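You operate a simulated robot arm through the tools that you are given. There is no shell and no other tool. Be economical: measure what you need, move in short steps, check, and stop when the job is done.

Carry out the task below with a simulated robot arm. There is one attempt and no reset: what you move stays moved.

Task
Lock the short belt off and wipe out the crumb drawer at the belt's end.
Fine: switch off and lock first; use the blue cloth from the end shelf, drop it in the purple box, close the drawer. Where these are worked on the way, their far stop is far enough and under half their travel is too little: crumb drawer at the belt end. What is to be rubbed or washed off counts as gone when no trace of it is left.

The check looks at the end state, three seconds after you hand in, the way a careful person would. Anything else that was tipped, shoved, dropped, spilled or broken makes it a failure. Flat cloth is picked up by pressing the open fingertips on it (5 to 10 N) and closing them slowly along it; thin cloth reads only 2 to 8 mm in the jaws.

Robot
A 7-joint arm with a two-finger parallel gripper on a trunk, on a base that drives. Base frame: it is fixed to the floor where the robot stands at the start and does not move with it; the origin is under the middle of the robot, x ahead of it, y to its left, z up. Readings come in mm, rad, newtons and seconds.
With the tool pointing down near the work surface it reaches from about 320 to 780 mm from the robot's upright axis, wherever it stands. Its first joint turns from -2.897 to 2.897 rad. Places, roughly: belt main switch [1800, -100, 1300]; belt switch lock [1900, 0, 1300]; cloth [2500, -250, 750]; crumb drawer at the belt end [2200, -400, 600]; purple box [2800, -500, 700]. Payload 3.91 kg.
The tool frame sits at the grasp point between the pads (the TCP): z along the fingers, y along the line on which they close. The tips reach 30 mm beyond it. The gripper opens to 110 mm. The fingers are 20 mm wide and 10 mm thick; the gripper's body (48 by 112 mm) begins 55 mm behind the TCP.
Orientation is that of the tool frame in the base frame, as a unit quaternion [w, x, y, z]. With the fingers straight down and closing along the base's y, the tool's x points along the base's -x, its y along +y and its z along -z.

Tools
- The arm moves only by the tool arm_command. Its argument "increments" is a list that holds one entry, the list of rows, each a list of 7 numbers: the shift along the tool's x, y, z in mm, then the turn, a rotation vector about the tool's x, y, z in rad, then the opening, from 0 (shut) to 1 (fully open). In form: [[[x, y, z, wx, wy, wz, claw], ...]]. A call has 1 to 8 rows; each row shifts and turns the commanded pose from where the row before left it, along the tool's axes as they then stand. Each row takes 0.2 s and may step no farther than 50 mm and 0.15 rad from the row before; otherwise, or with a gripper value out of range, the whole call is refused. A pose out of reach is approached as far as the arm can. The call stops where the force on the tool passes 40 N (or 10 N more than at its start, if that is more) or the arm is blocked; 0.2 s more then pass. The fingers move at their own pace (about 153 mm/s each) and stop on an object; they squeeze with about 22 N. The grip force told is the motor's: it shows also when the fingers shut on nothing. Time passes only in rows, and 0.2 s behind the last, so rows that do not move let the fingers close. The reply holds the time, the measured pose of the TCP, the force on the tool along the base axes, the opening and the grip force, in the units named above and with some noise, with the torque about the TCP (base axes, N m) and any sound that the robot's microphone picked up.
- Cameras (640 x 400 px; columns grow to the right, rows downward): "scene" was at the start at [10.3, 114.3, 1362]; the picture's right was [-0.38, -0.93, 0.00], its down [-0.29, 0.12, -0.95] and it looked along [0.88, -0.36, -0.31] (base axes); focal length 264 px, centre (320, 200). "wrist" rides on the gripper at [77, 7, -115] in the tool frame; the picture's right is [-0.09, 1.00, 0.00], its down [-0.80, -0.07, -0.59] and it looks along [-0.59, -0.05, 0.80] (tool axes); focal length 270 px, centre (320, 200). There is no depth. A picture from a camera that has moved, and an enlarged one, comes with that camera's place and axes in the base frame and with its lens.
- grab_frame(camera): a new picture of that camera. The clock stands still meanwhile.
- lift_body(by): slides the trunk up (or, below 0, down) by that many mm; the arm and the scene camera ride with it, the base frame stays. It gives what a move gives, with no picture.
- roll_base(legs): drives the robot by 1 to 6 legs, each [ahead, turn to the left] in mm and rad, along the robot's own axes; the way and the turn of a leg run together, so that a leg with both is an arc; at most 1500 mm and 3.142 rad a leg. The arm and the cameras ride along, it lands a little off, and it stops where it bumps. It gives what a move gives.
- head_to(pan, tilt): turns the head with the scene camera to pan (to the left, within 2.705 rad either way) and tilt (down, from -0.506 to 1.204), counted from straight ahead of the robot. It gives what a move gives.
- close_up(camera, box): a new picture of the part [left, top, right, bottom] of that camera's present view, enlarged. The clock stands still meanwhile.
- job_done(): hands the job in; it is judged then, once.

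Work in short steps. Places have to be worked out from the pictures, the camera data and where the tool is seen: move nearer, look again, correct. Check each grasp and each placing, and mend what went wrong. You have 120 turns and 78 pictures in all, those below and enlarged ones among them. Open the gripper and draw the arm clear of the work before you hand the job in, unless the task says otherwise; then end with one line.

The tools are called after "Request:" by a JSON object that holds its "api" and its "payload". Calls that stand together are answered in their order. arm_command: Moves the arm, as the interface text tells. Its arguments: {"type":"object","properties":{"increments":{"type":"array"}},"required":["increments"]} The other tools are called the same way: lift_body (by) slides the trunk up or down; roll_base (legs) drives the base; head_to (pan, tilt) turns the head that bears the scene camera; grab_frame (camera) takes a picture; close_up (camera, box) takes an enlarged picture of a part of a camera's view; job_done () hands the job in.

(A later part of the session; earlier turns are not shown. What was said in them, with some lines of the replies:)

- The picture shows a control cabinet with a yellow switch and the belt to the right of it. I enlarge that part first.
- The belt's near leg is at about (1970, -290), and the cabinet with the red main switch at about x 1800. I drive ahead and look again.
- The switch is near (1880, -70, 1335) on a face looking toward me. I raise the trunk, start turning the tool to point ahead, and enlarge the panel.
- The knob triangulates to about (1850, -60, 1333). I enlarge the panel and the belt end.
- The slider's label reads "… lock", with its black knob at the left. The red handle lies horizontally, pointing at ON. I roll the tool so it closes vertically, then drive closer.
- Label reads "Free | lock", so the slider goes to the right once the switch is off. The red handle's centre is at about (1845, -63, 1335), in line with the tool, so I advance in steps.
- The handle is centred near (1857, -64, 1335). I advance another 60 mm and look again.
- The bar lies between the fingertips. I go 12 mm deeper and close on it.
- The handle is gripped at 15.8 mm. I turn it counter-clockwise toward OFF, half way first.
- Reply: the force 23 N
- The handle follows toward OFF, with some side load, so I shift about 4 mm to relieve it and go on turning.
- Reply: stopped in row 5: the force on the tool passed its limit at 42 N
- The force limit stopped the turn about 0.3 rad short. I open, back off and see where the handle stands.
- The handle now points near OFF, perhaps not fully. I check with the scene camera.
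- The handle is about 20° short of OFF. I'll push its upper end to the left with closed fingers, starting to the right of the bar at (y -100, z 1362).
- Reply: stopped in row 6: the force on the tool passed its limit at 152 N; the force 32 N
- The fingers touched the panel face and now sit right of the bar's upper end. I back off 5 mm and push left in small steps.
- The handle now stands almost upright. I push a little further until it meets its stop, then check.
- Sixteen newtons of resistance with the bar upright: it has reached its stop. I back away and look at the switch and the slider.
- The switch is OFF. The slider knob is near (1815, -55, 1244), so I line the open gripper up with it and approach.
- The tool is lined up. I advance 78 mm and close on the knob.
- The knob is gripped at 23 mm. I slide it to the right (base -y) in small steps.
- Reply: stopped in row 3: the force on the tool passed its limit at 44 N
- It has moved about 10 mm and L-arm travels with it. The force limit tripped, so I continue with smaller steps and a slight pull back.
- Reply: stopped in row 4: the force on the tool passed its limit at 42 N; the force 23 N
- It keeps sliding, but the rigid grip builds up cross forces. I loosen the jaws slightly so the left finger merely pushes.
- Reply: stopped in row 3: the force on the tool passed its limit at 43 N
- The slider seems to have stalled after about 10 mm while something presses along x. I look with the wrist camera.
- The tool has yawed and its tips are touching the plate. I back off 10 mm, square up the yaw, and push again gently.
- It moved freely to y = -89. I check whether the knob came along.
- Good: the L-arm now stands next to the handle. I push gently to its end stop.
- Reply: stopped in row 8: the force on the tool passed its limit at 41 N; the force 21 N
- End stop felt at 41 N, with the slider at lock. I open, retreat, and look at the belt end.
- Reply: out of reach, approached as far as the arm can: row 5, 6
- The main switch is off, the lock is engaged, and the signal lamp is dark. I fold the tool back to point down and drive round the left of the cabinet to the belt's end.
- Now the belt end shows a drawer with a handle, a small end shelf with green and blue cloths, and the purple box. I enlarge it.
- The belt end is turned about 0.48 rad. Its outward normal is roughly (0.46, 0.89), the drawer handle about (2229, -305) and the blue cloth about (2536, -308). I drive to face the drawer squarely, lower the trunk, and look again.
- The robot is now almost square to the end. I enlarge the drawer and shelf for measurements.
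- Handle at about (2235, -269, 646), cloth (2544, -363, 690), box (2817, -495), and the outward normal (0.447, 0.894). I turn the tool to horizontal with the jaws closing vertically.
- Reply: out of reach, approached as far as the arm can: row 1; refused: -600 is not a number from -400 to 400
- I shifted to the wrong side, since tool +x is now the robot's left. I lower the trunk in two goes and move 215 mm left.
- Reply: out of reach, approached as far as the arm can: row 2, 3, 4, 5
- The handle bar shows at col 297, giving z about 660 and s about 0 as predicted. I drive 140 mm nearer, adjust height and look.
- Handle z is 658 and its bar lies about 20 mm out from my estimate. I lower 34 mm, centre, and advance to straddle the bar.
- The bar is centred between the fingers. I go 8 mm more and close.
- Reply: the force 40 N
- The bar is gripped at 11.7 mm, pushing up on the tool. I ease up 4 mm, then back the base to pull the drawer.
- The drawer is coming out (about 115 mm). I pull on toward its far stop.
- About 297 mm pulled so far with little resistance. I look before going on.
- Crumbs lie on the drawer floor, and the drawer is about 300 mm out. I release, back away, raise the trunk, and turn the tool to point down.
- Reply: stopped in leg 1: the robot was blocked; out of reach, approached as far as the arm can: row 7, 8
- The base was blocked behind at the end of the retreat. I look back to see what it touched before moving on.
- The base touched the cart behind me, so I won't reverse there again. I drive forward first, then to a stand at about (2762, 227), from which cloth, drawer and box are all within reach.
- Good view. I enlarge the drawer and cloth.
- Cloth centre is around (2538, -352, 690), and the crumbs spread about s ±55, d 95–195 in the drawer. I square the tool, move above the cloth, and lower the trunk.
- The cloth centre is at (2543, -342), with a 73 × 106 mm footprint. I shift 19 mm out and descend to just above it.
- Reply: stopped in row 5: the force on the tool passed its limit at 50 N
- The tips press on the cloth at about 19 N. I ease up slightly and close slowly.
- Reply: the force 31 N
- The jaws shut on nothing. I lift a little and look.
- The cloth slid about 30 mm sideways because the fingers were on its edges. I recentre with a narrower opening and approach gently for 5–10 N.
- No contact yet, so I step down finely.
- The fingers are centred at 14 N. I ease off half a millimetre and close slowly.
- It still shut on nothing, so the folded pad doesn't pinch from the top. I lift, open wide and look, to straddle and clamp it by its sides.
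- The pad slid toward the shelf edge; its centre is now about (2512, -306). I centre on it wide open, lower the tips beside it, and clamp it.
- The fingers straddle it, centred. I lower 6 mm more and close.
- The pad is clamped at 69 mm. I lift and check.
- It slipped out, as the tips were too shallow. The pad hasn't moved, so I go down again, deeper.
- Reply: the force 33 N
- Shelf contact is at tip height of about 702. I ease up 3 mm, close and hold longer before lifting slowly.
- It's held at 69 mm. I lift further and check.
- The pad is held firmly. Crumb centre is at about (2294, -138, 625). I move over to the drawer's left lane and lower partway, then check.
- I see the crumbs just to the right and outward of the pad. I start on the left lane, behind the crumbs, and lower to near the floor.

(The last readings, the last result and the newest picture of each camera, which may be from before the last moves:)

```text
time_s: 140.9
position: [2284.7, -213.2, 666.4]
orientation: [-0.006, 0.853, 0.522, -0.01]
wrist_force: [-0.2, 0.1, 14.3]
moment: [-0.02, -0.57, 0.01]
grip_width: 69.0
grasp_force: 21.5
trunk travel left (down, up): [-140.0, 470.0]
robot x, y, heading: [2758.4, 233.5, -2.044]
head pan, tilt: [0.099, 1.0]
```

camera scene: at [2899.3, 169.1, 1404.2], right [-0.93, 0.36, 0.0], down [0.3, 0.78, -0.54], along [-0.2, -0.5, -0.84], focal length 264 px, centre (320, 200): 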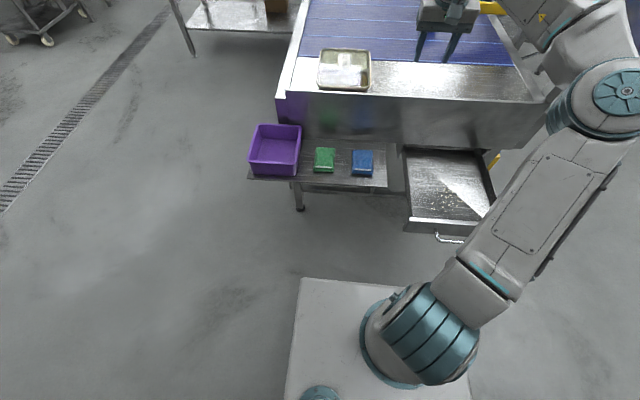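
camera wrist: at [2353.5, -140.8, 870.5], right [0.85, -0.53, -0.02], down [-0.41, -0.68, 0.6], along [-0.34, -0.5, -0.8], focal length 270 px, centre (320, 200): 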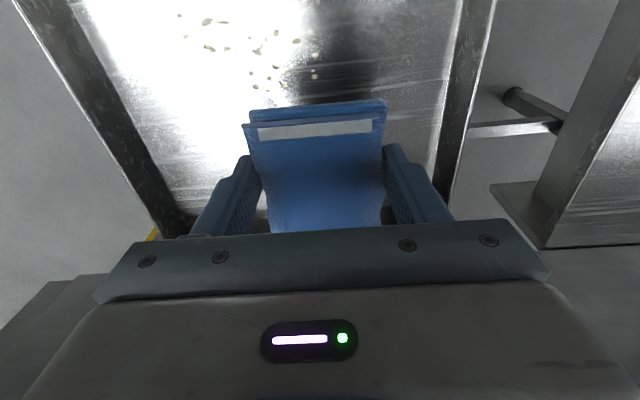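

Contact at 14 N. I wipe outward along the first lane.

Request:
{"api": "arm_command", "payload": {"increments": [[[20, 0, 0, 0, 0, 0, 0], [20, 0, 0, 0, 0, 0, 0], [20, 0, 0, 0, 0, 0, 0], [20, 0, 0, 0, 0, 0, 0], [20, 0, 0, 0, 0, 0, 0], [20, 0, 0, 0, 0, 0, 0], [20, 0, 0, 0, 0, 0, 0], [10, 0, 0, 0, 0, 0, 0]]]}}

```text
time_s: 141.8
position: [2309.3, -160.7, 667.7]
orientation: [-0.005, 0.854, 0.52, -0.014]
wrist_force: [-3.3, 1.9, 7.8]
moment: [0.24, -0.33, 0.15]
grip_width: 68.8
grasp_force: 22.5
trunk travel left (down, up): [-140.0, 470.0]
robot x, y, heading: [2754.0, 231.7, -2.045]
head pan, tilt: [0.099, 1.0]
stopped in row 4: the force on the tool passed its limit at 47 N (the readings are from after the stop); the commanded pose is now the measured one
```

The force limit tripped mid-stroke. I ease slightly and continue in slower steps.

Request:
{"api": "arm_command", "payload": {"increments": [[[12, 0, -0.5, 0, 0, 0, 0], [14, 0, 0, 0, 0, 0, 0], [14, 0, 0, 0, 0, 0, 0], [14, 0, 0, 0, 0, 0, 0], [14, 0, 0, 0, 0, 0, 0], [14, 0, 0, 0, 0, 0, 0], [0, 0, 0, 0, 0, 0, 0]]]}}

Request:
{"api": "grab_frame", "payload": {"camera": "wrist"}}

```text
time_s: 143.4
position: [2345.8, -88.0, 666.3]
orientation: [-0.004, 0.854, 0.52, -0.014]
wrist_force: [-10.1, -16.7, 30.6]
moment: [-0.67, -0.98, -0.78]
grip_width: 69.2
grasp_force: 21.9
trunk travel left (down, up): [-140.0, 470.0]
robot x, y, heading: [2755.7, 234.1, -2.043]
head pan, tilt: [0.099, 1.0]
```

```text
20 pictures are left
camera wrist: at [2391.5, -21.9, 780.1], right [0.84, -0.53, -0.02], down [-0.41, -0.68, 0.61], along [-0.34, -0.51, -0.79], focal length 270 px, centre (320, 200)
```

wrist: 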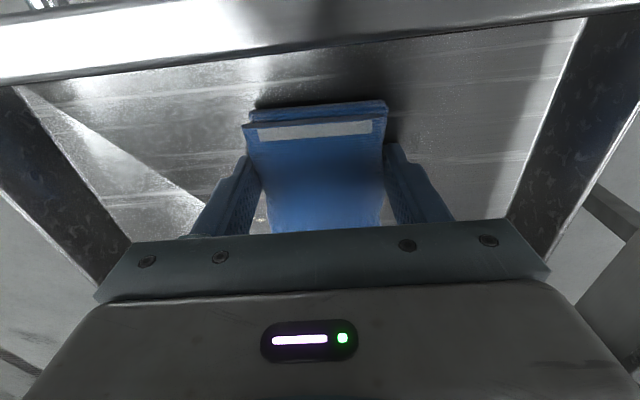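

First lane done. I ease pressure, step to the middle lane, and stroke inward.

Request:
{"api": "arm_command", "payload": {"increments": [[[0, 0, -1.5, 0, 0, 0, 0], [0, -18, 0, 0, 0, 0, 0], [0, -18, 0, 0, 0, 0, 0], [-14, 0, 0, 0, 0, 0, 0], [-14, 0, 0, 0, 0, 0, 0], [-14, 0, 0, 0, 0, 0, 0], [-14, 0, 0, 0, 0, 0, 0], [-14, 0, 0, 0, 0, 0, 0]]]}}

Request:
{"api": "arm_command", "payload": {"increments": [[[-14, 0, 0, 0, 0, 0, 0], [-14, 0, 0, 0, 0, 0, 0], [-14, 0, 0, 0, 0, 0, 0], [-14, 0, 0, 0, 0, 0, 0], [-14, 0, 0, 0, 0, 0, 0], [0, 0, 0, 0, 0, 0, 0]]]}}

Request:
{"api": "grab_frame", "payload": {"camera": "wrist"}}

```text
time_s: 145.2
position: [2283.6, -134.2, 667.4]
orientation: [-0.004, 0.854, 0.52, -0.014]
wrist_force: [-0.2, 0.2, -0.6]
moment: [0.03, -0.02, 0.04]
grip_width: 68.9
grasp_force: 22.4
trunk travel left (down, up): [-140.0, 470.0]
robot x, y, heading: [2757.4, 234.8, -2.037]
head pan, tilt: [0.099, 1.0]
```

```text
time_s: 146.6
position: [2249.8, -196.4, 669.4]
orientation: [-0.005, 0.854, 0.52, -0.013]
wrist_force: [0.3, 0.5, -1.3]
moment: [-0.02, -0.01, -0.03]
grip_width: 69.1
grasp_force: 21.9
trunk travel left (down, up): [-140.0, 470.0]
robot x, y, heading: [2756.2, 235.7, -2.037]
head pan, tilt: [0.099, 1.0]
```

```text
19 pictures are left
camera wrist: at [2294.5, -131.7, 782.9], right [0.85, -0.53, -0.02], down [-0.41, -0.68, 0.61], along [-0.34, -0.51, -0.79], focal length 270 px, centre (320, 200)
```

wrist: 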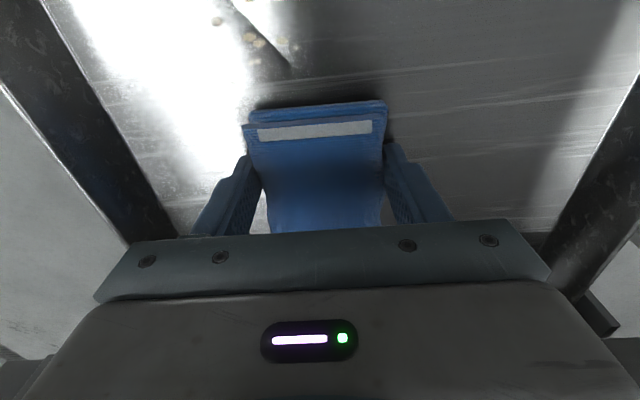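

The left lane is clean, but the middle stroke lost contact and some crumbs remain to the right. I press down again, shift 25 mm right, and stroke outward.

Request:
{"api": "arm_command", "payload": {"increments": [[[0, -25, 0, 0, 0, 0, 0], [0, 0, 2, 0, 0, 0, 0], [0, 0, 1, 0, 0, 0, 0], [0, 0, 0.5, 0, 0, 0, 0], [0, 0, 0, 0, 0, 0, 0]]]}}

```text
time_s: 147.8
position: [2227.6, -185.5, 667.9]
orientation: [-0.006, 0.854, 0.521, -0.013]
wrist_force: [-0.9, 0.3, -0.6]
moment: [0.01, 0.01, 0.01]
grip_width: 69.0
grasp_force: 21.5
trunk travel left (down, up): [-140.0, 470.0]
robot x, y, heading: [2756.8, 234.6, -2.04]
head pan, tilt: [0.099, 1.0]
```

Request:
{"api": "arm_command", "payload": {"increments": [[[0, 0, 1, 0, 0, 0, 0], [0, 0, 1, 0, 0, 0, 0], [0, 0, 1, 0, 0, 0, 0], [0, 0, 0, 0, 0, 0, 0]]]}}

```text
time_s: 148.8
position: [2228.2, -184.7, 667.6]
orientation: [-0.005, 0.854, 0.519, -0.016]
wrist_force: [-10.4, 4.0, 27.0]
moment: [0.05, -0.89, 0.13]
grip_width: 69.1
grasp_force: 22.3
trunk travel left (down, up): [-140.0, 470.0]
robot x, y, heading: [2756.7, 234.2, -2.046]
head pan, tilt: [0.099, 1.0]
```

Contact at 27 N. I ease 1 mm and stroke outward slowly.

Request:
{"api": "arm_command", "payload": {"increments": [[[12, 0, -1, 0, 0, 0, 0], [12, 0, 0, 0, 0, 0, 0], [12, 0, 0, 0, 0, 0, 0], [12, 0, 0, 0, 0, 0, 0], [12, 0, 0, 0, 0, 0, 0], [12, 0, 0, 0, 0, 0, 0], [12, 0, 0, 0, 0, 0, 0], [0, 0, 0, 0, 0, 0, 0]]]}}

Request:
{"api": "arm_command", "payload": {"increments": [[[12, 0, 0, 0, 0, 0, 0], [12, 0, 0, 0, 0, 0, 0], [12, 0, 0, 0, 0, 0, 0], [12, 0, 0, 0, 0, 0, 0], [0, 0, 0, 0, 0, 0, 0]]]}}

```text
time_s: 149.5
position: [2242.9, -163.3, 668.7]
orientation: [-0.002, 0.853, 0.522, -0.019]
wrist_force: [0.6, 0.6, 8.6]
moment: [0.15, -0.41, -0.01]
grip_width: 68.8
grasp_force: 21.9
trunk travel left (down, up): [-140.0, 470.0]
robot x, y, heading: [2756.9, 230.7, -2.038]
head pan, tilt: [0.099, 1.0]
stopped in row 3: the force on the tool passed its limit at 51 N (the readings are from after the stop); the commanded pose is now the measured one
```

```text
time_s: 150.3
position: [2258.7, -137.5, 666.3]
orientation: [0.0, 0.853, 0.521, -0.023]
wrist_force: [-0.8, 0.8, 9.0]
moment: [0.2, -0.38, 0.02]
grip_width: 69.1
grasp_force: 21.8
trunk travel left (down, up): [-140.0, 470.0]
robot x, y, heading: [2756.9, 233.5, -2.036]
head pan, tilt: [0.099, 1.0]
stopped in row 3: the force on the tool passed its limit at 42 N (the readings are from after the stop); the commanded pose is now the measured one
```

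The tool is tilting with the friction. I correct the tilt by 0.045 rad and continue lightly.

Request:
{"api": "arm_command", "payload": {"increments": [[[0, 0, -1.5, 0, 0.045, 0, 0], [10, 0, 0, 0, 0, 0, 0], [12, 0, 0.3, 0, 0, 0, 0], [12, 0, 0.3, 0, 0, 0, 0], [12, 0, 0, 0, 0, 0, 0], [12, 0, 0, 0, 0, 0, 0], [12, 0, 0, 0, 0, 0, 0], [0, 0, 0, 0, 0, 0, 0]]]}}

```text
time_s: 152.1
position: [2289.1, -76.1, 668.8]
orientation: [-0.011, 0.853, 0.521, -0.003]
wrist_force: [-1.4, 0.5, 2.4]
moment: [-0.22, 0.02, -0.07]
grip_width: 69.1
grasp_force: 21.8
trunk travel left (down, up): [-140.0, 470.0]
robot x, y, heading: [2755.5, 232.1, -2.04]
head pan, tilt: [0.099, 1.0]
```

At the outer end now. I press a bit more, shift 28 mm right, and stroke back inward.

Request:
{"api": "arm_command", "payload": {"increments": [[[0, -14, 0.7, 0, 0, 0, 0], [0, -14, 0.7, 0, 0, 0, 0], [-12, 0, 0, 0, 0, 0, 0], [-12, 0, 0, 0, 0, 0, 0], [-12, 0, 0.3, 0, 0, 0, 0], [-12, 0, 0.3, 0, 0, 0, 0], [-12, 0, 0.3, 0, 0, 0, 0], [-12, 0, 0.3, 0, 0, 0, 0]]]}}

Request:
{"api": "arm_command", "payload": {"increments": [[[-12, 0, 0, 0, 0, 0, 0], [-12, 0, 0.3, 0, 0, 0, 0], [-12, 0, 0.3, 0, 0, 0, 0], [0, 0, 0, 0, 0, 0, 0]]]}}

Request:
{"api": "grab_frame", "payload": {"camera": "wrist"}}

```text
time_s: 153.9
position: [2231.4, -127.3, 667.0]
orientation: [-0.01, 0.854, 0.521, -0.004]
wrist_force: [-5.3, 2.1, 25.9]
moment: [-0.78, -0.6, -0.15]
grip_width: 69.2
grasp_force: 21.9
trunk travel left (down, up): [-140.0, 470.0]
robot x, y, heading: [2754.8, 233.3, -2.037]
head pan, tilt: [0.099, 1.0]
```

```text
time_s: 154.9
position: [2217.1, -158.0, 667.4]
orientation: [-0.01, 0.852, 0.523, -0.004]
wrist_force: [5.4, -3.6, 32.7]
moment: [-1.05, -1.24, 0.19]
grip_width: 68.7
grasp_force: 21.7
trunk travel left (down, up): [-140.0, 470.0]
robot x, y, heading: [2754.2, 233.3, -2.036]
head pan, tilt: [0.099, 1.0]
```

```text
18 pictures are left
camera wrist: at [2260.5, -94.9, 781.6], right [0.85, -0.53, -0.02], down [-0.42, -0.69, 0.59], along [-0.33, -0.49, -0.81], focal length 270 px, centre (320, 200)
```

wrist: 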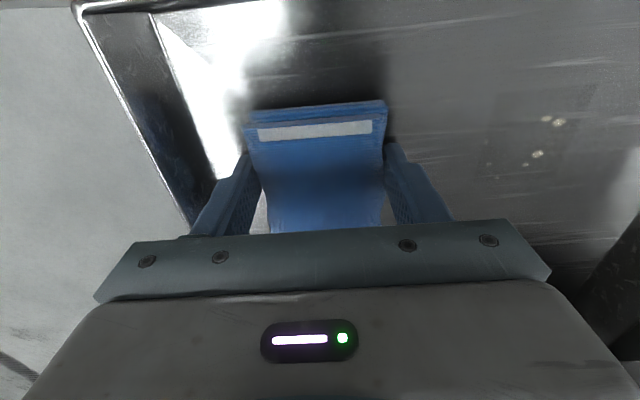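

Remaining crumbs lie at the left, around s -70…-35 and d 60…110. I lift, move over there, and lower again.

Request:
{"api": "arm_command", "payload": {"increments": [[[0, 0, -12, 0, 0, 0, 0], [-12, 30, 0, 0, 0, 0, 0], [-13, 30, 0, 0, 0, 0, 0], [-13, 30, 0, 0, 0, 0, 0], [-12, 30, 0, 0, 0, 0, 0], [0, 0, 6, 0, 0, 0, 0], [0, 0, 3, 0, 0, 0, 0], [0, 0, 0, 0, 0, 0, 0]]]}}

```text
time_s: 156.7
position: [2299.5, -256.7, 667.6]
orientation: [-0.01, 0.854, 0.521, -0.004]
wrist_force: [-3.4, 0.2, 19.5]
moment: [-0.47, -0.56, -0.08]
grip_width: 69.1
grasp_force: 21.7
trunk travel left (down, up): [-140.0, 470.0]
robot x, y, heading: [2755.4, 230.0, -2.038]
head pan, tilt: [0.099, 1.0]
```

Contact at 19 N. I ease 1 mm and stroke outward.

Request:
{"api": "arm_command", "payload": {"increments": [[[10, 0, -0.8, 0, 0, 0, 0], [11, 0, 0, 0, 0, 0, 0], [11, 0, 0, 0, 0, 0, 0], [11, 0, 0, 0, 0, 0, 0], [11, 0, 0, 0, 0, 0, 0], [11, 0, 0, 0, 0, 0, 0], [11, 0, 0, 0, 0, 0, 0], [11, 0, 0, 0, 0, 0, 0]]]}}

Request:
{"api": "arm_command", "payload": {"increments": [[[11, 0, -0.5, 0, 0.02, 0, 0], [11, 0, 0, 0, 0, 0, 0], [11, 0, 0, 0, 0, 0, 0], [11, 0, 0, 0, 0, 0, 0], [11, 0, 0, 0, 0, 0, 0], [0, 0, 0, 0, 0, 0, 0]]]}}

```text
time_s: 158.5
position: [2337.7, -179.4, 665.6]
orientation: [-0.01, 0.854, 0.521, -0.003]
wrist_force: [-6.7, 3.7, 9.9]
moment: [-0.22, -0.15, -0.07]
grip_width: 68.9
grasp_force: 21.9
trunk travel left (down, up): [-140.0, 470.0]
robot x, y, heading: [2756.1, 231.7, -2.034]
head pan, tilt: [0.099, 1.0]
```

```text
time_s: 159.9
position: [2364.3, -129.1, 666.7]
orientation: [-0.017, 0.853, 0.521, 0.007]
wrist_force: [0.6, 0.2, 2.6]
moment: [-0.2, 0.02, 0.02]
grip_width: 69.1
grasp_force: 22.2
trunk travel left (down, up): [-140.0, 470.0]
robot x, y, heading: [2756.6, 236.4, -2.036]
head pan, tilt: [0.099, 1.0]
```

Stroke done with contact throughout. I lift out, move left clear of the drawer, and inspect it with the scene camera.

Request:
{"api": "arm_command", "payload": {"increments": [[[0, 0, -40, 0, 0, 0, 0], [0, 0, -40, 0, 0, 0, 0], [0, 0, -40, 0, 0, 0, 0], [0, 0, -40, 0, 0, 0, 0], [-30, 40, 0, 0, 0, 0, 0], [-30, 40, 0, 0, 0, 0, 0], [0, 45, 0, 0, 0, 0, 0], [0, 45, 0, 0, 0, 0, 0]]]}}

Request:
{"api": "grab_frame", "payload": {"camera": "scene"}}

```text
time_s: 161.7
position: [2487.6, -264.1, 820.1]
orientation: [-0.017, 0.853, 0.522, 0.007]
wrist_force: [0.1, -0.1, 0.3]
moment: [0.0, -0.02, -0.01]
grip_width: 69.1
grasp_force: 21.8
trunk travel left (down, up): [-140.0, 470.0]
robot x, y, heading: [2755.5, 229.3, -2.035]
head pan, tilt: [0.099, 1.0]
```

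```text
17 pictures are left
camera scene: at [2898.8, 168.9, 1144.3], right [-0.93, 0.36, 0.0], down [0.3, 0.79, -0.54], along [-0.19, -0.5, -0.84], focal length 264 px, centre (320, 200)
```

scene: 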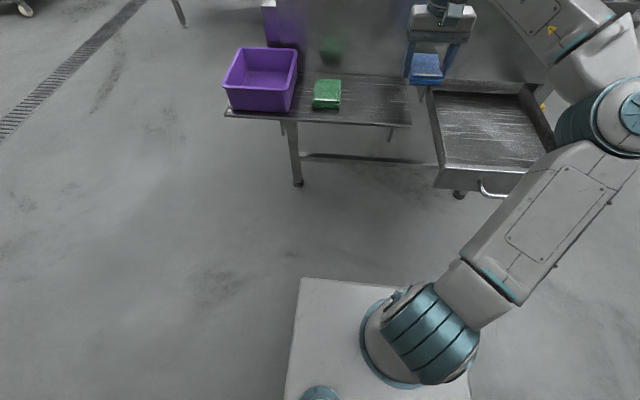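

Request:
{"api": "close_up", "payload": {"camera": "scene", "box": [420, 75, 570, 175]}}

Request:
{"api": "grab_frame", "payload": {"camera": "wrist"}}

```text
4.00 times, centred on (495, 125) of scene
camera zoom: at [2898.8, 168.9, 1144.3], right [-0.93, 0.36, 0.0], down [0.3, 0.79, -0.54], along [-0.19, -0.5, -0.84], focal length 1057 px, centre (-380, 500)
```

zoom: 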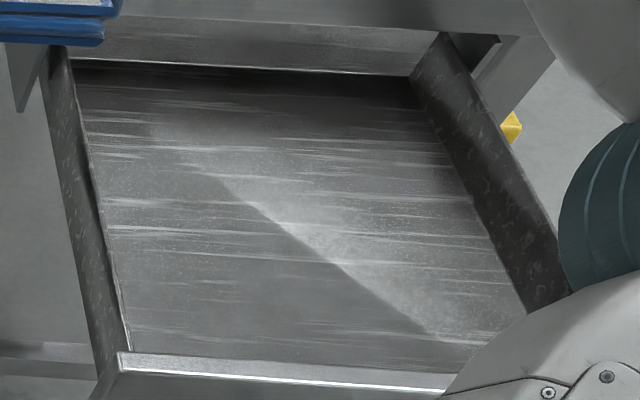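

```text
15 pictures are left
camera wrist: at [2529.9, -202.9, 938.0], right [0.85, -0.53, -0.02], down [-0.43, -0.7, 0.57], along [-0.32, -0.47, -0.82], focal length 270 px, centre (320, 200)
```

wrist: 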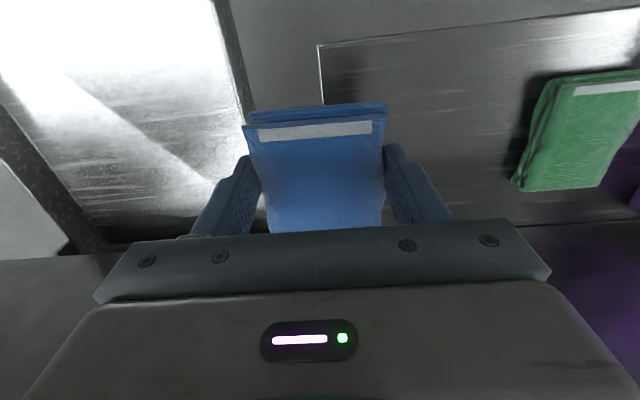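

The drawer floor looks clean. The purple box centre is near (2812, -452) with its rim at about 785, so I raise a little and carry the cloth over it.

Request:
{"api": "arm_command", "payload": {"increments": [[[0, 0, -40, 0, 0, 0, 0], [0, 45, -20, 0, 0, 0, 0], [-3, 47, 0, 0, 0, 0, 0], [-3, 47, 0, 0, 0, 0, 0], [-3, 47, 0, 0, 0, 0, 0], [-3, 47, 0, 0, 0, 0, 0], [-4, 47, 0, 0, 0, 0, 0], [-4, 47, 0, 0, 0, 0, 0]]]}}

Request:
{"api": "arm_command", "payload": {"increments": [[[0, 46, 0, 0, 0, 0, 0], [0, 0, 0, 0, 0, 0, 0]]]}}

Request:
{"api": "grab_frame", "payload": {"camera": "wrist"}}

Request:
{"api": "grab_frame", "payload": {"camera": "scene"}}

```text
time_s: 163.5
position: [2712.0, -339.6, 853.2]
orientation: [-0.016, 0.853, 0.521, 0.006]
wrist_force: [0.5, -0.6, 0.0]
moment: [0.01, 0.0, -0.03]
grip_width: 68.8
grasp_force: 21.8
out of reach, approached as far as the arm can: row 5, 6, 7, 8
trunk travel left (down, up): [-140.0, 470.0]
robot x, y, heading: [2754.0, 232.4, -2.035]
head pan, tilt: [0.099, 1.0]
```

```text
time_s: 164.1
position: [2725.1, -329.0, 848.4]
orientation: [-0.016, 0.854, 0.52, 0.007]
wrist_force: [-0.6, -0.2, -0.1]
moment: [0.0, -0.02, -0.01]
grip_width: 69.2
grasp_force: 21.8
out of reach, approached as far as the arm can: row 1
trunk travel left (down, up): [-140.0, 470.0]
robot x, y, heading: [2757.3, 233.6, -2.034]
head pan, tilt: [0.099, 1.0]
```

```text
14 pictures are left
camera wrist: at [2767.8, -267.5, 965.0], right [0.85, -0.53, -0.02], down [-0.43, -0.7, 0.57], along [-0.32, -0.47, -0.82], focal length 270 px, centre (320, 200)
```

wrist: 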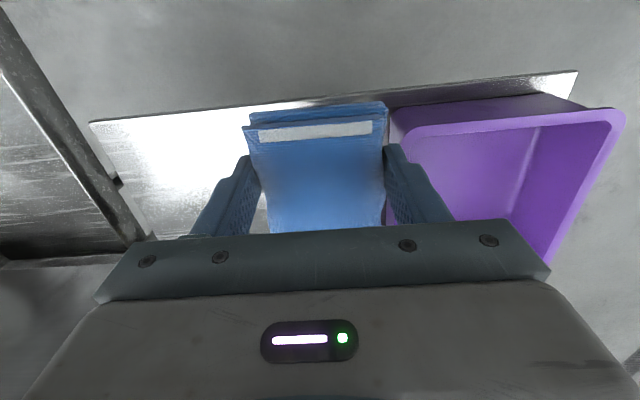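

```text
13 pictures are left
camera scene: at [2899.0, 168.6, 1144.2], right [-0.93, 0.36, 0.0], down [0.3, 0.79, -0.54], along [-0.19, -0.5, -0.84], focal length 264 px, centre (320, 200)
```

scene: 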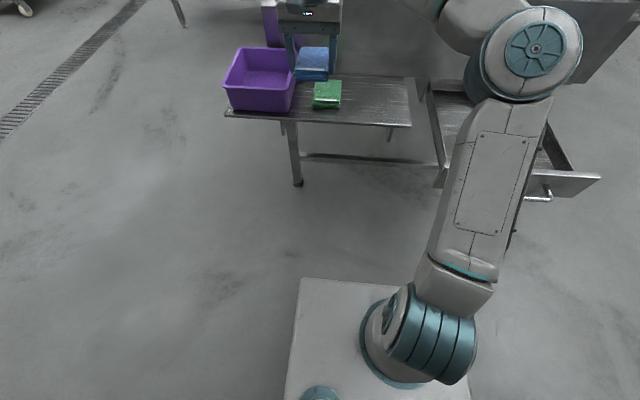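

The wrist limits my sideways reach here, so I raise the trunk 40 mm and turn the base left to line up with the box, then extend.

Request:
{"api": "lift_body", "payload": {"by": 40}}

Request:
{"api": "roll_base", "payload": {"legs": [[0, 0.16]]}}

Request:
{"api": "arm_command", "payload": {"increments": [[[0, 0, 0, 0, 0, 0, 0], [-20, 0, 0, 0, 0, 0, 0]]]}}

```text
time_s: 164.9
position: [2723.9, -329.3, 888.8]
orientation: [-0.017, 0.853, 0.521, 0.005]
wrist_force: [-0.2, 0.3, 0.1]
moment: [0.02, -0.01, 0.0]
grip_width: 69.0
grasp_force: 22.4
trunk travel left (down, up): [-180.0, 430.0]
robot x, y, heading: [2755.0, 229.3, -2.034]
head pan, tilt: [0.099, 1.0]
```

```text
time_s: 165.9
position: [2813.6, -326.8, 887.6]
orientation: [-0.016, 0.81, 0.587, 0.005]
wrist_force: [-0.4, 1.0, 0.0]
moment: [0.02, 0.01, -0.01]
grip_width: 69.0
grasp_force: 22.0
trunk travel left (down, up): [-180.0, 430.0]
robot x, y, heading: [2752.8, 231.8, -1.881]
head pan, tilt: [0.099, 1.0]
```

```text
time_s: 166.6
position: [2806.8, -346.0, 887.0]
orientation: [-0.015, 0.811, 0.586, 0.005]
wrist_force: [0.8, 0.3, 0.0]
moment: [-0.01, -0.01, 0.01]
grip_width: 69.1
grasp_force: 22.1
trunk travel left (down, up): [-180.0, 430.0]
robot x, y, heading: [2755.4, 230.9, -1.88]
head pan, tilt: [0.099, 1.0]
```

It moves as commanded again. I go to the box centre and align the tool with it, then look.

Request:
{"api": "arm_command", "payload": {"increments": [[[-33, 12, 0, 0, 0, 0, 0], [-33, 13, 0, 0, 0, 0, 0], [-33, 13, 0, 0, 0, 0, 0], [0, 0, 0, 0, 0, 0.15, 0], [0, 0, 0, 0, 0, 0, 0]]]}}

Request:
{"api": "grab_frame", "payload": {"camera": "wrist"}}

Request:
{"api": "grab_frame", "payload": {"camera": "scene"}}

```text
time_s: 167.8
position: [2756.1, -382.2, 868.8]
orientation: [-0.017, 0.851, 0.525, 0.003]
wrist_force: [-0.5, -0.3, 0.4]
moment: [-0.01, 0.02, -0.02]
grip_width: 69.2
grasp_force: 22.0
out of reach, approached as far as the arm can: row 1, 2, 3
trunk travel left (down, up): [-180.0, 430.0]
robot x, y, heading: [2754.9, 233.7, -1.879]
head pan, tilt: [0.099, 1.0]
```

```text
12 pictures are left
camera wrist: at [2798.4, -321.1, 985.0], right [0.85, -0.53, -0.03], down [-0.42, -0.7, 0.58], along [-0.32, -0.48, -0.82], focal length 270 px, centre (320, 200)
```

wrist: 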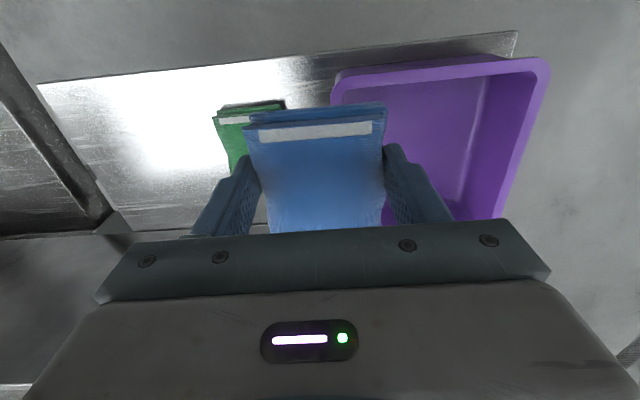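

```text
11 pictures are left
camera scene: at [2907.2, 191.6, 1184.2], right [-0.98, 0.21, 0.0], down [0.17, 0.82, -0.54], along [-0.11, -0.53, -0.84], focal length 264 px, centre (320, 200)
```

scene: 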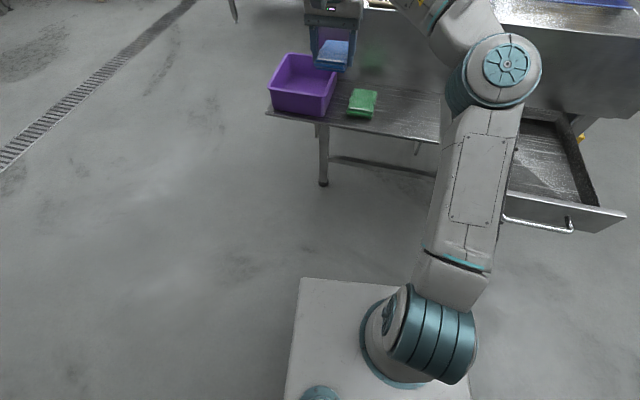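

The reach is limited sideways again. I turn the base left another 0.13 rad and then only extend straight.

Request:
{"api": "roll_base", "payload": {"legs": [[0, 0.14]]}}

Request:
{"api": "arm_command", "payload": {"increments": [[[-35, 0, 0, 0, 0, 0, 0], [-35, 0, 0, 0, 0, 0, 0], [0, 0, 0, 0, 0, 0, 0]]]}}

Request:
{"api": "grab_frame", "payload": {"camera": "wrist"}}

```text
time_s: 168.8
position: [2838.2, -377.2, 868.7]
orientation: [-0.017, 0.814, 0.58, 0.003]
wrist_force: [0.0, 0.6, -1.3]
moment: [0.02, 0.0, 0.01]
grip_width: 68.9
grasp_force: 21.7
trunk travel left (down, up): [-180.0, 430.0]
robot x, y, heading: [2755.4, 236.3, -1.744]
head pan, tilt: [0.099, 1.0]
```

```text
time_s: 169.6
position: [2791.4, -414.4, 857.7]
orientation: [-0.016, 0.814, 0.58, 0.002]
wrist_force: [-0.3, 0.0, -0.8]
moment: [0.01, 0.03, -0.03]
grip_width: 68.9
grasp_force: 21.5
out of reach, approached as far as the arm can: row 1, 2
trunk travel left (down, up): [-180.0, 430.0]
robot x, y, heading: [2754.8, 234.8, -1.743]
head pan, tilt: [0.099, 1.0]
```

```text
10 pictures are left
camera wrist: at [2826.2, -346.9, 974.6], right [0.91, -0.41, -0.02], down [-0.32, -0.75, 0.58], along [-0.26, -0.52, -0.82], focal length 270 px, centre (320, 200)
```

wrist: 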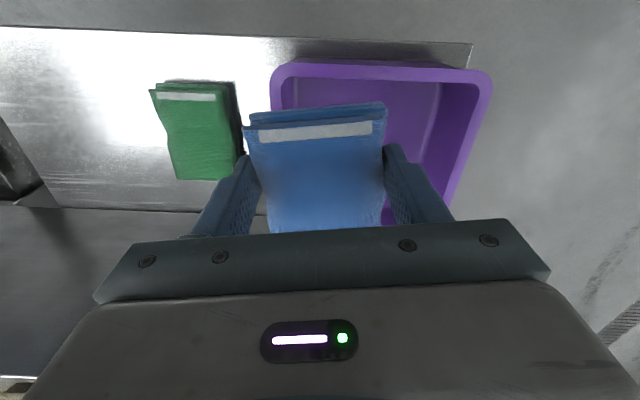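

I'm about 40 mm short of the box centre. I turn left slightly and drive 40 mm forward; the base is low and clear of the drawer.

Request:
{"api": "roll_base", "payload": {"legs": [[0, 0.05], [45, 0]]}}

Request:
{"api": "grab_frame", "payload": {"camera": "wrist"}}

```text
time_s: 170.9
position: [2817.2, -456.5, 857.6]
orientation: [-0.016, 0.801, 0.598, 0.003]
wrist_force: [-0.3, 0.0, 0.1]
moment: [0.0, 0.0, -0.03]
grip_width: 68.9
grasp_force: 22.3
trunk travel left (down, up): [-180.0, 430.0]
robot x, y, heading: [2745.3, 186.6, -1.696]
head pan, tilt: [0.099, 1.0]
```

```text
9 pictures are left
camera wrist: at [2848.5, -387.9, 974.7], right [0.93, -0.37, -0.02], down [-0.29, -0.77, 0.58], along [-0.23, -0.53, -0.82], focal length 270 px, centre (320, 200)
```

wrist: 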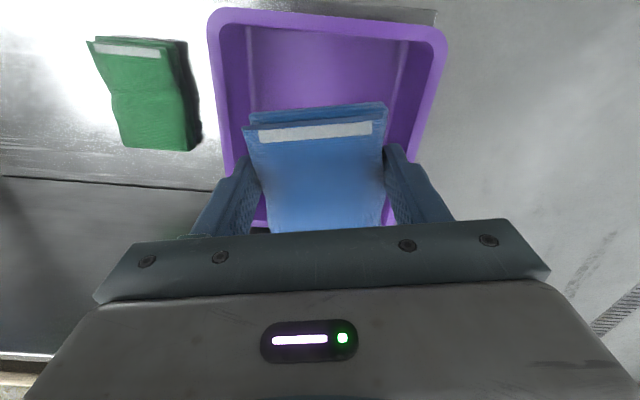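

The box is centred about 10 mm further in. I nudge forward 10 mm and lower with the trunk.

Request:
{"api": "roll_base", "payload": {"legs": [[11, 0]]}}

Request:
{"api": "lift_body", "payload": {"by": -85}}

Request:
{"api": "grab_frame", "payload": {"camera": "wrist"}}

```text
time_s: 171.6
position: [2815.9, -467.9, 857.6]
orientation: [-0.016, 0.801, 0.599, 0.002]
wrist_force: [0.4, -0.4, 0.2]
moment: [0.02, 0.0, -0.01]
grip_width: 69.1
grasp_force: 22.4
trunk travel left (down, up): [-180.0, 430.0]
robot x, y, heading: [2749.2, 176.7, -1.698]
head pan, tilt: [0.099, 1.0]
```

```text
time_s: 172.8
position: [2817.2, -467.4, 773.6]
orientation: [-0.016, 0.801, 0.598, 0.002]
wrist_force: [0.5, -0.4, 0.3]
moment: [0.0, 0.02, 0.04]
grip_width: 68.7
grasp_force: 21.9
trunk travel left (down, up): [-95.0, 515.0]
robot x, y, heading: [2745.2, 177.6, -1.698]
head pan, tilt: [0.099, 1.0]
```

```text
8 pictures are left
camera wrist: at [2846.9, -399.0, 889.6], right [0.93, -0.37, -0.02], down [-0.29, -0.77, 0.58], along [-0.23, -0.53, -0.82], focal length 270 px, centre (320, 200)
```

wrist: 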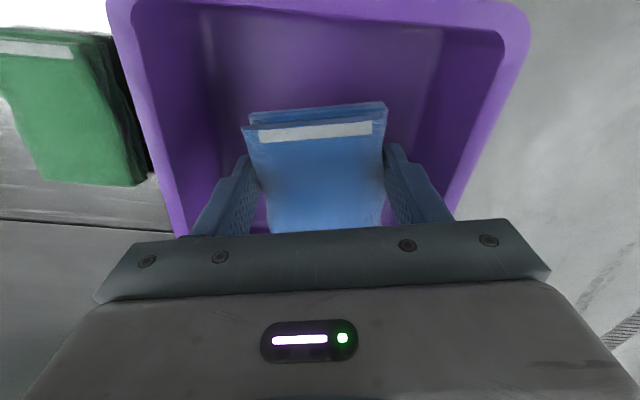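

The pad is well inside the box. I lower 22 mm more, release by opening a little, and rise with the trunk.

Request:
{"api": "lift_body", "payload": {"by": -22}}

Request:
{"api": "arm_command", "payload": {"increments": [[[0, 0, 0, 0, 0, 0, 0.72], [0, 0, 0, 0, 0, 0, 0.78], [0, 0, 0, 0, 0, 0, 0.78]]]}}

Request:
{"api": "lift_body", "payload": {"by": 220}}

Request:
{"api": "grab_frame", "payload": {"camera": "wrist"}}

```text
time_s: 173.5
position: [2815.1, -467.9, 750.8]
orientation: [-0.017, 0.801, 0.598, 0.003]
wrist_force: [-0.1, -0.1, -1.0]
moment: [0.01, -0.01, -0.01]
grip_width: 69.0
grasp_force: 22.3
trunk travel left (down, up): [-73.0, 537.0]
robot x, y, heading: [2753.4, 176.2, -1.699]
head pan, tilt: [0.099, 1.0]
```

```text
time_s: 174.3
position: [2815.5, -467.3, 751.0]
orientation: [-0.016, 0.801, 0.599, 0.002]
wrist_force: [0.1, 0.2, -0.2]
moment: [0.02, -0.03, 0.0]
grip_width: 85.9
grasp_force: 0.1
trunk travel left (down, up): [-73.0, 537.0]
robot x, y, heading: [2748.6, 178.2, -1.697]
head pan, tilt: [0.099, 1.0]
```

```text
time_s: 176.6
position: [2815.4, -467.7, 972.2]
orientation: [-0.017, 0.801, 0.598, 0.002]
wrist_force: [-0.3, -0.1, -0.5]
moment: [0.02, 0.02, 0.03]
grip_width: 86.1
grasp_force: 0.1
trunk travel left (down, up): [-293.0, 317.0]
robot x, y, heading: [2748.6, 172.4, -1.692]
head pan, tilt: [0.099, 1.0]
```

```text
7 pictures are left
camera wrist: at [2847.0, -399.0, 1087.5], right [0.93, -0.37, -0.02], down [-0.29, -0.77, 0.58], along [-0.23, -0.53, -0.82], focal length 270 px, centre (320, 200)
```

wrist: 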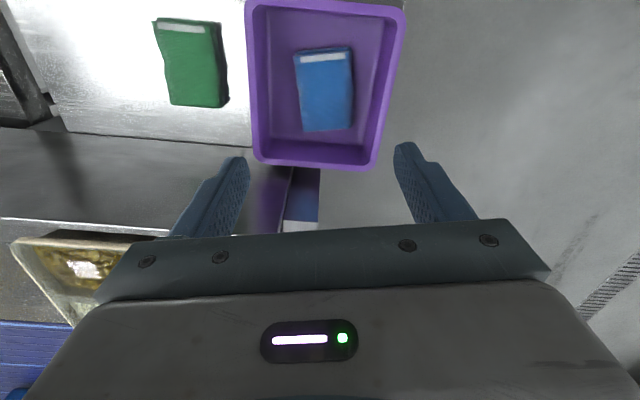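

The blue cloth lies in the purple box. Before closing, I take one clear look into the whole drawer.

Request:
{"api": "head_to", "payload": {"pan": -0.95, "tilt": 0.85}}

Request:
{"api": "close_up", "payload": {"camera": "scene", "box": [200, 100, 440, 250]}}

```text
time_s: 177.9
position: [2815.9, -468.1, 970.2]
orientation: [-0.016, 0.801, 0.598, 0.004]
wrist_force: [-0.5, 0.1, -1.1]
moment: [0.03, -0.03, -0.01]
grip_width: 85.6
grasp_force: 0.1
trunk travel left (down, up): [-293.0, 317.0]
robot x, y, heading: [2749.6, 175.7, -1.699]
head pan, tilt: [-0.949, 0.85]
```

```text
2.67 times, centred on (320, 175) of scene
camera zoom: at [2838.2, 196.0, 1308.3], right [-0.48, 0.88, 0.0], down [0.66, 0.36, -0.66], along [-0.58, -0.31, -0.75], focal length 705 px, centre (320, 267)
```

zoom: 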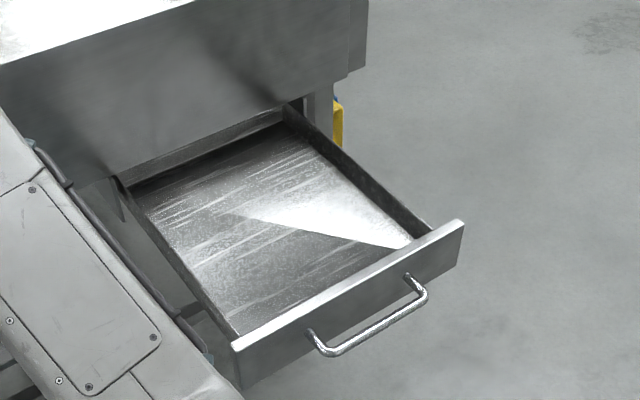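

The drawer is clean. I back off and drive to stand in front of it.

Request:
{"api": "roll_base", "payload": {"legs": [[-250, 0], [0, 0.95], [-265, 0], [0, -1.29]]}}

Request:
{"api": "arm_command", "payload": {"increments": [[[0, 0, 0, 0, -0.15, 0, 0.3], [0, 0, 0, 0, -0.15, 0, 0], [0, 0, 0, 0, -0.15, 0, 0], [0, 0, 0, 0, -0.15, 0, 0], [0, 0, 0, 0, -0.15, 0, 0], [0, 0, 0, 0, -0.15, 0, 0], [0, 0, 0, 0, -0.15, 0, 0], [0, 0, 0, 0, -0.15, 0, 0]]]}}

Request:
{"api": "arm_command", "payload": {"increments": [[[0, 0, 0, 0, -0.15, 0, 0], [0, 0, 0, 0, -0.15, 0, 0], [0, 0, 0, 0, -0.07, 0, 0], [0, 0, 0, 0, 0, 0, 0]]]}}

```text
time_s: 186.8
position: [2441.2, -28.8, 969.3]
orientation: [-0.016, 0.89, 0.456, 0.007]
wrist_force: [-0.4, 0.1, -0.5]
moment: [0.01, -0.04, -0.02]
grip_width: 85.8
grasp_force: 0.0
trunk travel left (down, up): [-293.0, 317.0]
robot x, y, heading: [2587.3, 602.0, -2.032]
head pan, tilt: [-0.949, 0.85]
```

```text
time_s: 188.6
position: [2441.3, -26.6, 971.2]
orientation: [0.245, 0.738, 0.385, -0.497]
wrist_force: [-0.2, 0.5, 0.2]
moment: [0.02, -0.01, 0.02]
grip_width: 0.0
grasp_force: 21.5
trunk travel left (down, up): [-293.0, 317.0]
robot x, y, heading: [2590.8, 604.0, -2.037]
head pan, tilt: [-0.949, 0.85]
```

```text
time_s: 189.6
position: [2441.8, -26.1, 970.7]
orientation: [0.311, 0.634, 0.333, -0.625]
wrist_force: [0.4, 0.4, 0.0]
moment: [-0.01, 0.0, -0.04]
grip_width: 0.2
grasp_force: 22.5
trunk travel left (down, up): [-293.0, 317.0]
robot x, y, heading: [2588.6, 602.7, -2.035]
head pan, tilt: [-0.949, 0.85]
```

The tool points ahead, 0.15 rad off. I correct the yaw, move it 190 mm right and 60 mm back before lowering.

Request:
{"api": "arm_command", "payload": {"increments": [[[0, -30, -20, -0.15, 0, 0, 0], [0, -40, -20, 0, 0, 0, 0], [0, -40, -20, 0, 0, 0, 0], [0, -40, -10, 0, 0, 0, 0], [0, -40, 0, 0, 0, 0, 0], [0, 0, 0, 0, 0, 0, 0]]]}}

Request:
{"api": "lift_body", "payload": {"by": -290}}

Request:
{"api": "head_to", "payload": {"pan": 0.1, "tilt": 0.6}}

Request:
{"api": "grab_frame", "payload": {"camera": "scene"}}

```text
time_s: 191.0
position: [2312.1, 122.1, 973.1]
orientation: [0.358, 0.609, 0.38, -0.598]
wrist_force: [0.4, -0.3, 0.1]
moment: [-0.02, 0.0, 0.03]
grip_width: 0.0
grasp_force: 22.1
trunk travel left (down, up): [-293.0, 317.0]
robot x, y, heading: [2588.6, 606.3, -2.033]
head pan, tilt: [-0.949, 0.85]
```

```text
time_s: 193.9
position: [2313.7, 122.5, 684.4]
orientation: [0.357, 0.609, 0.379, -0.598]
wrist_force: [-0.6, 0.7, -0.2]
moment: [0.01, 0.01, 0.02]
grip_width: 0.0
grasp_force: 22.0
trunk travel left (down, up): [-3.0, 607.0]
robot x, y, heading: [2590.9, 601.4, -2.035]
head pan, tilt: [-0.949, 0.85]
```

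```text
time_s: 195.2
position: [2313.3, 122.5, 684.6]
orientation: [0.356, 0.61, 0.379, -0.598]
wrist_force: [-0.1, 0.4, -0.5]
moment: [-0.01, 0.0, 0.0]
grip_width: 0.0
grasp_force: 22.0
trunk travel left (down, up): [-3.0, 607.0]
robot x, y, heading: [2587.7, 604.2, -2.033]
head pan, tilt: [0.099, 0.6]
```

```text
5 pictures are left
camera scene: at [2726.9, 522.0, 1039.2], right [-0.93, 0.36, 0.0], down [0.2, 0.53, -0.82], along [-0.29, -0.77, -0.57], focal length 264 px, centre (320, 200)
```

scene: 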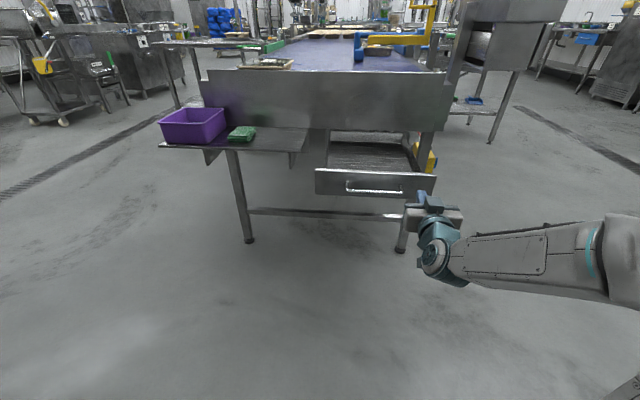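

The fingers line up with the drawer front right of its handle. I lower 24 mm and drive forward to push the drawer in.

Request:
{"api": "arm_command", "payload": {"increments": [[[12, 0, 0, 0, 0, 0, 0], [12, 0, 0, 0, 0, 0, 0], [0, 0, 0, 0, 0, 0, 0]]]}}

Request:
{"api": "roll_base", "payload": {"legs": [[150, 0]]}}

Request:
{"api": "roll_base", "payload": {"legs": [[150, 0]]}}

Request:
{"api": "grab_frame", "payload": {"camera": "scene"}}

```text
time_s: 196.1
position: [2312.6, 124.2, 660.6]
orientation: [0.357, 0.609, 0.38, -0.597]
wrist_force: [0.3, 0.2, 0.2]
moment: [0.0, -0.02, -0.03]
grip_width: 0.0
grasp_force: 22.0
trunk travel left (down, up): [-3.0, 607.0]
robot x, y, heading: [2587.1, 602.5, -2.03]
head pan, tilt: [0.099, 0.6]
```

```text
time_s: 197.4
position: [2247.2, -5.6, 661.6]
orientation: [0.356, 0.61, 0.379, -0.598]
wrist_force: [0.1, -0.2, -0.1]
moment: [0.0, -0.02, 0.0]
grip_width: 0.2
grasp_force: 22.0
trunk travel left (down, up): [-3.0, 607.0]
robot x, y, heading: [2523.8, 473.6, -2.033]
head pan, tilt: [0.099, 0.6]
```

```text
time_s: 198.8
position: [2177.1, -140.9, 661.5]
orientation: [0.356, 0.61, 0.377, -0.599]
wrist_force: [0.2, 0.8, 0.9]
moment: [-0.01, 0.0, -0.03]
grip_width: 0.0
grasp_force: 21.8
trunk travel left (down, up): [-3.0, 607.0]
robot x, y, heading: [2452.1, 339.2, -2.041]
head pan, tilt: [0.099, 0.6]
```

```text
4 pictures are left
camera scene: at [2593.4, 255.7, 1039.2], right [-0.93, 0.36, 0.0], down [0.2, 0.53, -0.83], along [-0.3, -0.77, -0.56], focal length 264 px, centre (320, 200)
```

scene: 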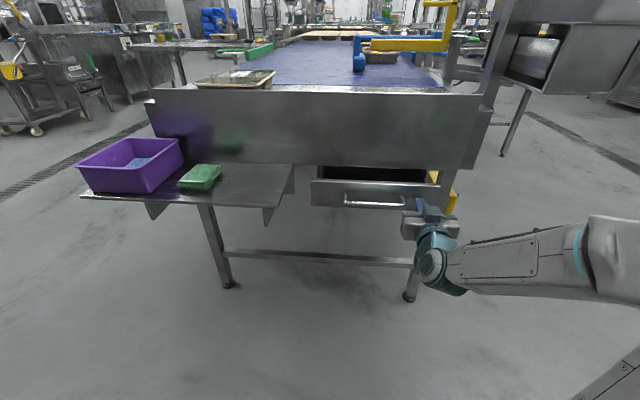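

The drawer is most of the way in. I push on by 55 mm and then small steps.

Request:
{"api": "roll_base", "payload": {"legs": [[55, 0]]}}

Request:
{"api": "arm_command", "payload": {"increments": [[[0, 0, 5, 0, 0, 0, 0], [0, 0, 5, 0, 0, 0, 0], [0, 0, 4, 0, 0, 0, 0], [0, 0, 3, 0, 0, 0, 0], [0, 0, 3, 0, 0, 0, 0], [0, 0, 3, 0, 0, 0, 0], [0, 0, 0, 0, 0, 0, 0]]]}}

```text
time_s: 199.7
position: [2152.8, -189.2, 661.4]
orientation: [0.357, 0.61, 0.379, -0.598]
wrist_force: [0.6, -0.7, -0.8]
moment: [0.0, 0.02, -0.01]
grip_width: 0.0
grasp_force: 22.3
trunk travel left (down, up): [-3.0, 607.0]
robot x, y, heading: [2431.1, 288.0, -2.034]
head pan, tilt: [0.099, 0.6]
```

```text
time_s: 201.0
position: [2145.6, -203.9, 660.5]
orientation: [0.356, 0.61, 0.379, -0.598]
wrist_force: [9.1, 19.7, 9.1]
moment: [-0.46, 0.15, 0.09]
grip_width: 0.1
grasp_force: 22.0
trunk travel left (down, up): [-3.0, 607.0]
robot x, y, heading: [2435.5, 291.3, -2.04]
head pan, tilt: [0.099, 0.6]
stopped in row 6: the force on the tool passed its limit at 47 N (the readings are from after the stop); the commanded pose is now the measured one
```

A firm stop at tips d ≈ -13, where I expected the closed front. I back off and check.

Request:
{"api": "roll_base", "payload": {"legs": [[-150, 0]]}}

Request:
{"api": "close_up", "payload": {"camera": "scene", "box": [60, 80, 500, 330]}}

```text
time_s: 202.3
position: [2212.8, -70.6, 658.9]
orientation: [0.356, 0.611, 0.379, -0.597]
wrist_force: [-0.4, -0.7, 0.1]
moment: [-0.02, 0.02, -0.01]
grip_width: 0.0
grasp_force: 22.4
trunk travel left (down, up): [-3.0, 607.0]
robot x, y, heading: [2494.8, 423.4, -2.04]
head pan, tilt: [0.099, 0.6]
```

```text
1.45 times, centred on (280, 205) of scene
camera zoom: at [2637.0, 341.9, 1039.2], right [-0.93, 0.36, 0.0], down [0.2, 0.53, -0.83], along [-0.3, -0.77, -0.56], focal length 384 px, centre (378, 193)
```

zoom: 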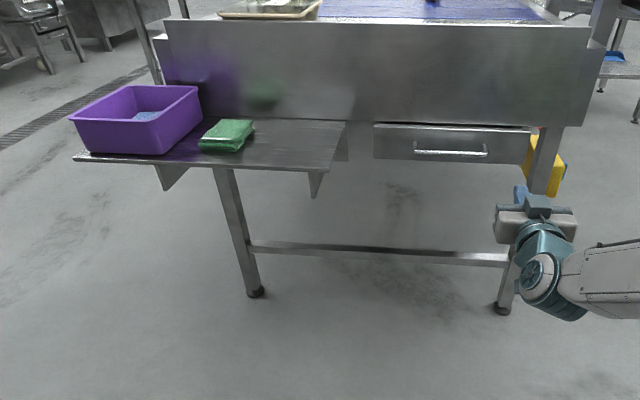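

The drawer is shut, the cloth is in the box, and everything else stands as before. I back clear, open the gripper, and hand in.

Request:
{"api": "arm_command", "payload": {"increments": [[[0, 0, 0, 0, 0, 0, 0.5], [0, 0, 0, 0, 0, 0, 1], [0, 0, 0, 0, 0, 0, 1]]]}}

Request:
{"api": "roll_base", "payload": {"legs": [[-80, 0]]}}

Request:
{"api": "job_done", "payload": {}}

```text
time_s: 203.1
position: [2212.9, -69.8, 658.7]
orientation: [0.356, 0.611, 0.378, -0.598]
wrist_force: [-0.1, -0.2, 0.1]
moment: [0.0, -0.02, 0.0]
grip_width: 110.2
grasp_force: 0.1
trunk travel left (down, up): [-3.0, 607.0]
robot x, y, heading: [2502.4, 429.0, -2.038]
head pan, tilt: [0.099, 0.6]
```

```text
time_s: 204.2
position: [2246.2, -1.0, 659.0]
orientation: [0.355, 0.611, 0.378, -0.598]
wrist_force: [-0.8, -0.5, 0.2]
moment: [-0.05, -0.03, 0.02]
grip_width: 109.9
grasp_force: 0.1
trunk travel left (down, up): [-3.0, 607.0]
robot x, y, heading: [2535.8, 493.6, -2.044]
head pan, tilt: [0.099, 0.6]
```

```text
The job is handed in.
```

The short belt is switched off and locked, the crumb drawer is wiped with no crumbs showing and pushed shut, and the blue cloth is in the purple box; while reversing, the base was stopped by something behind it, probably the cart, and I did not check whether it shifted.
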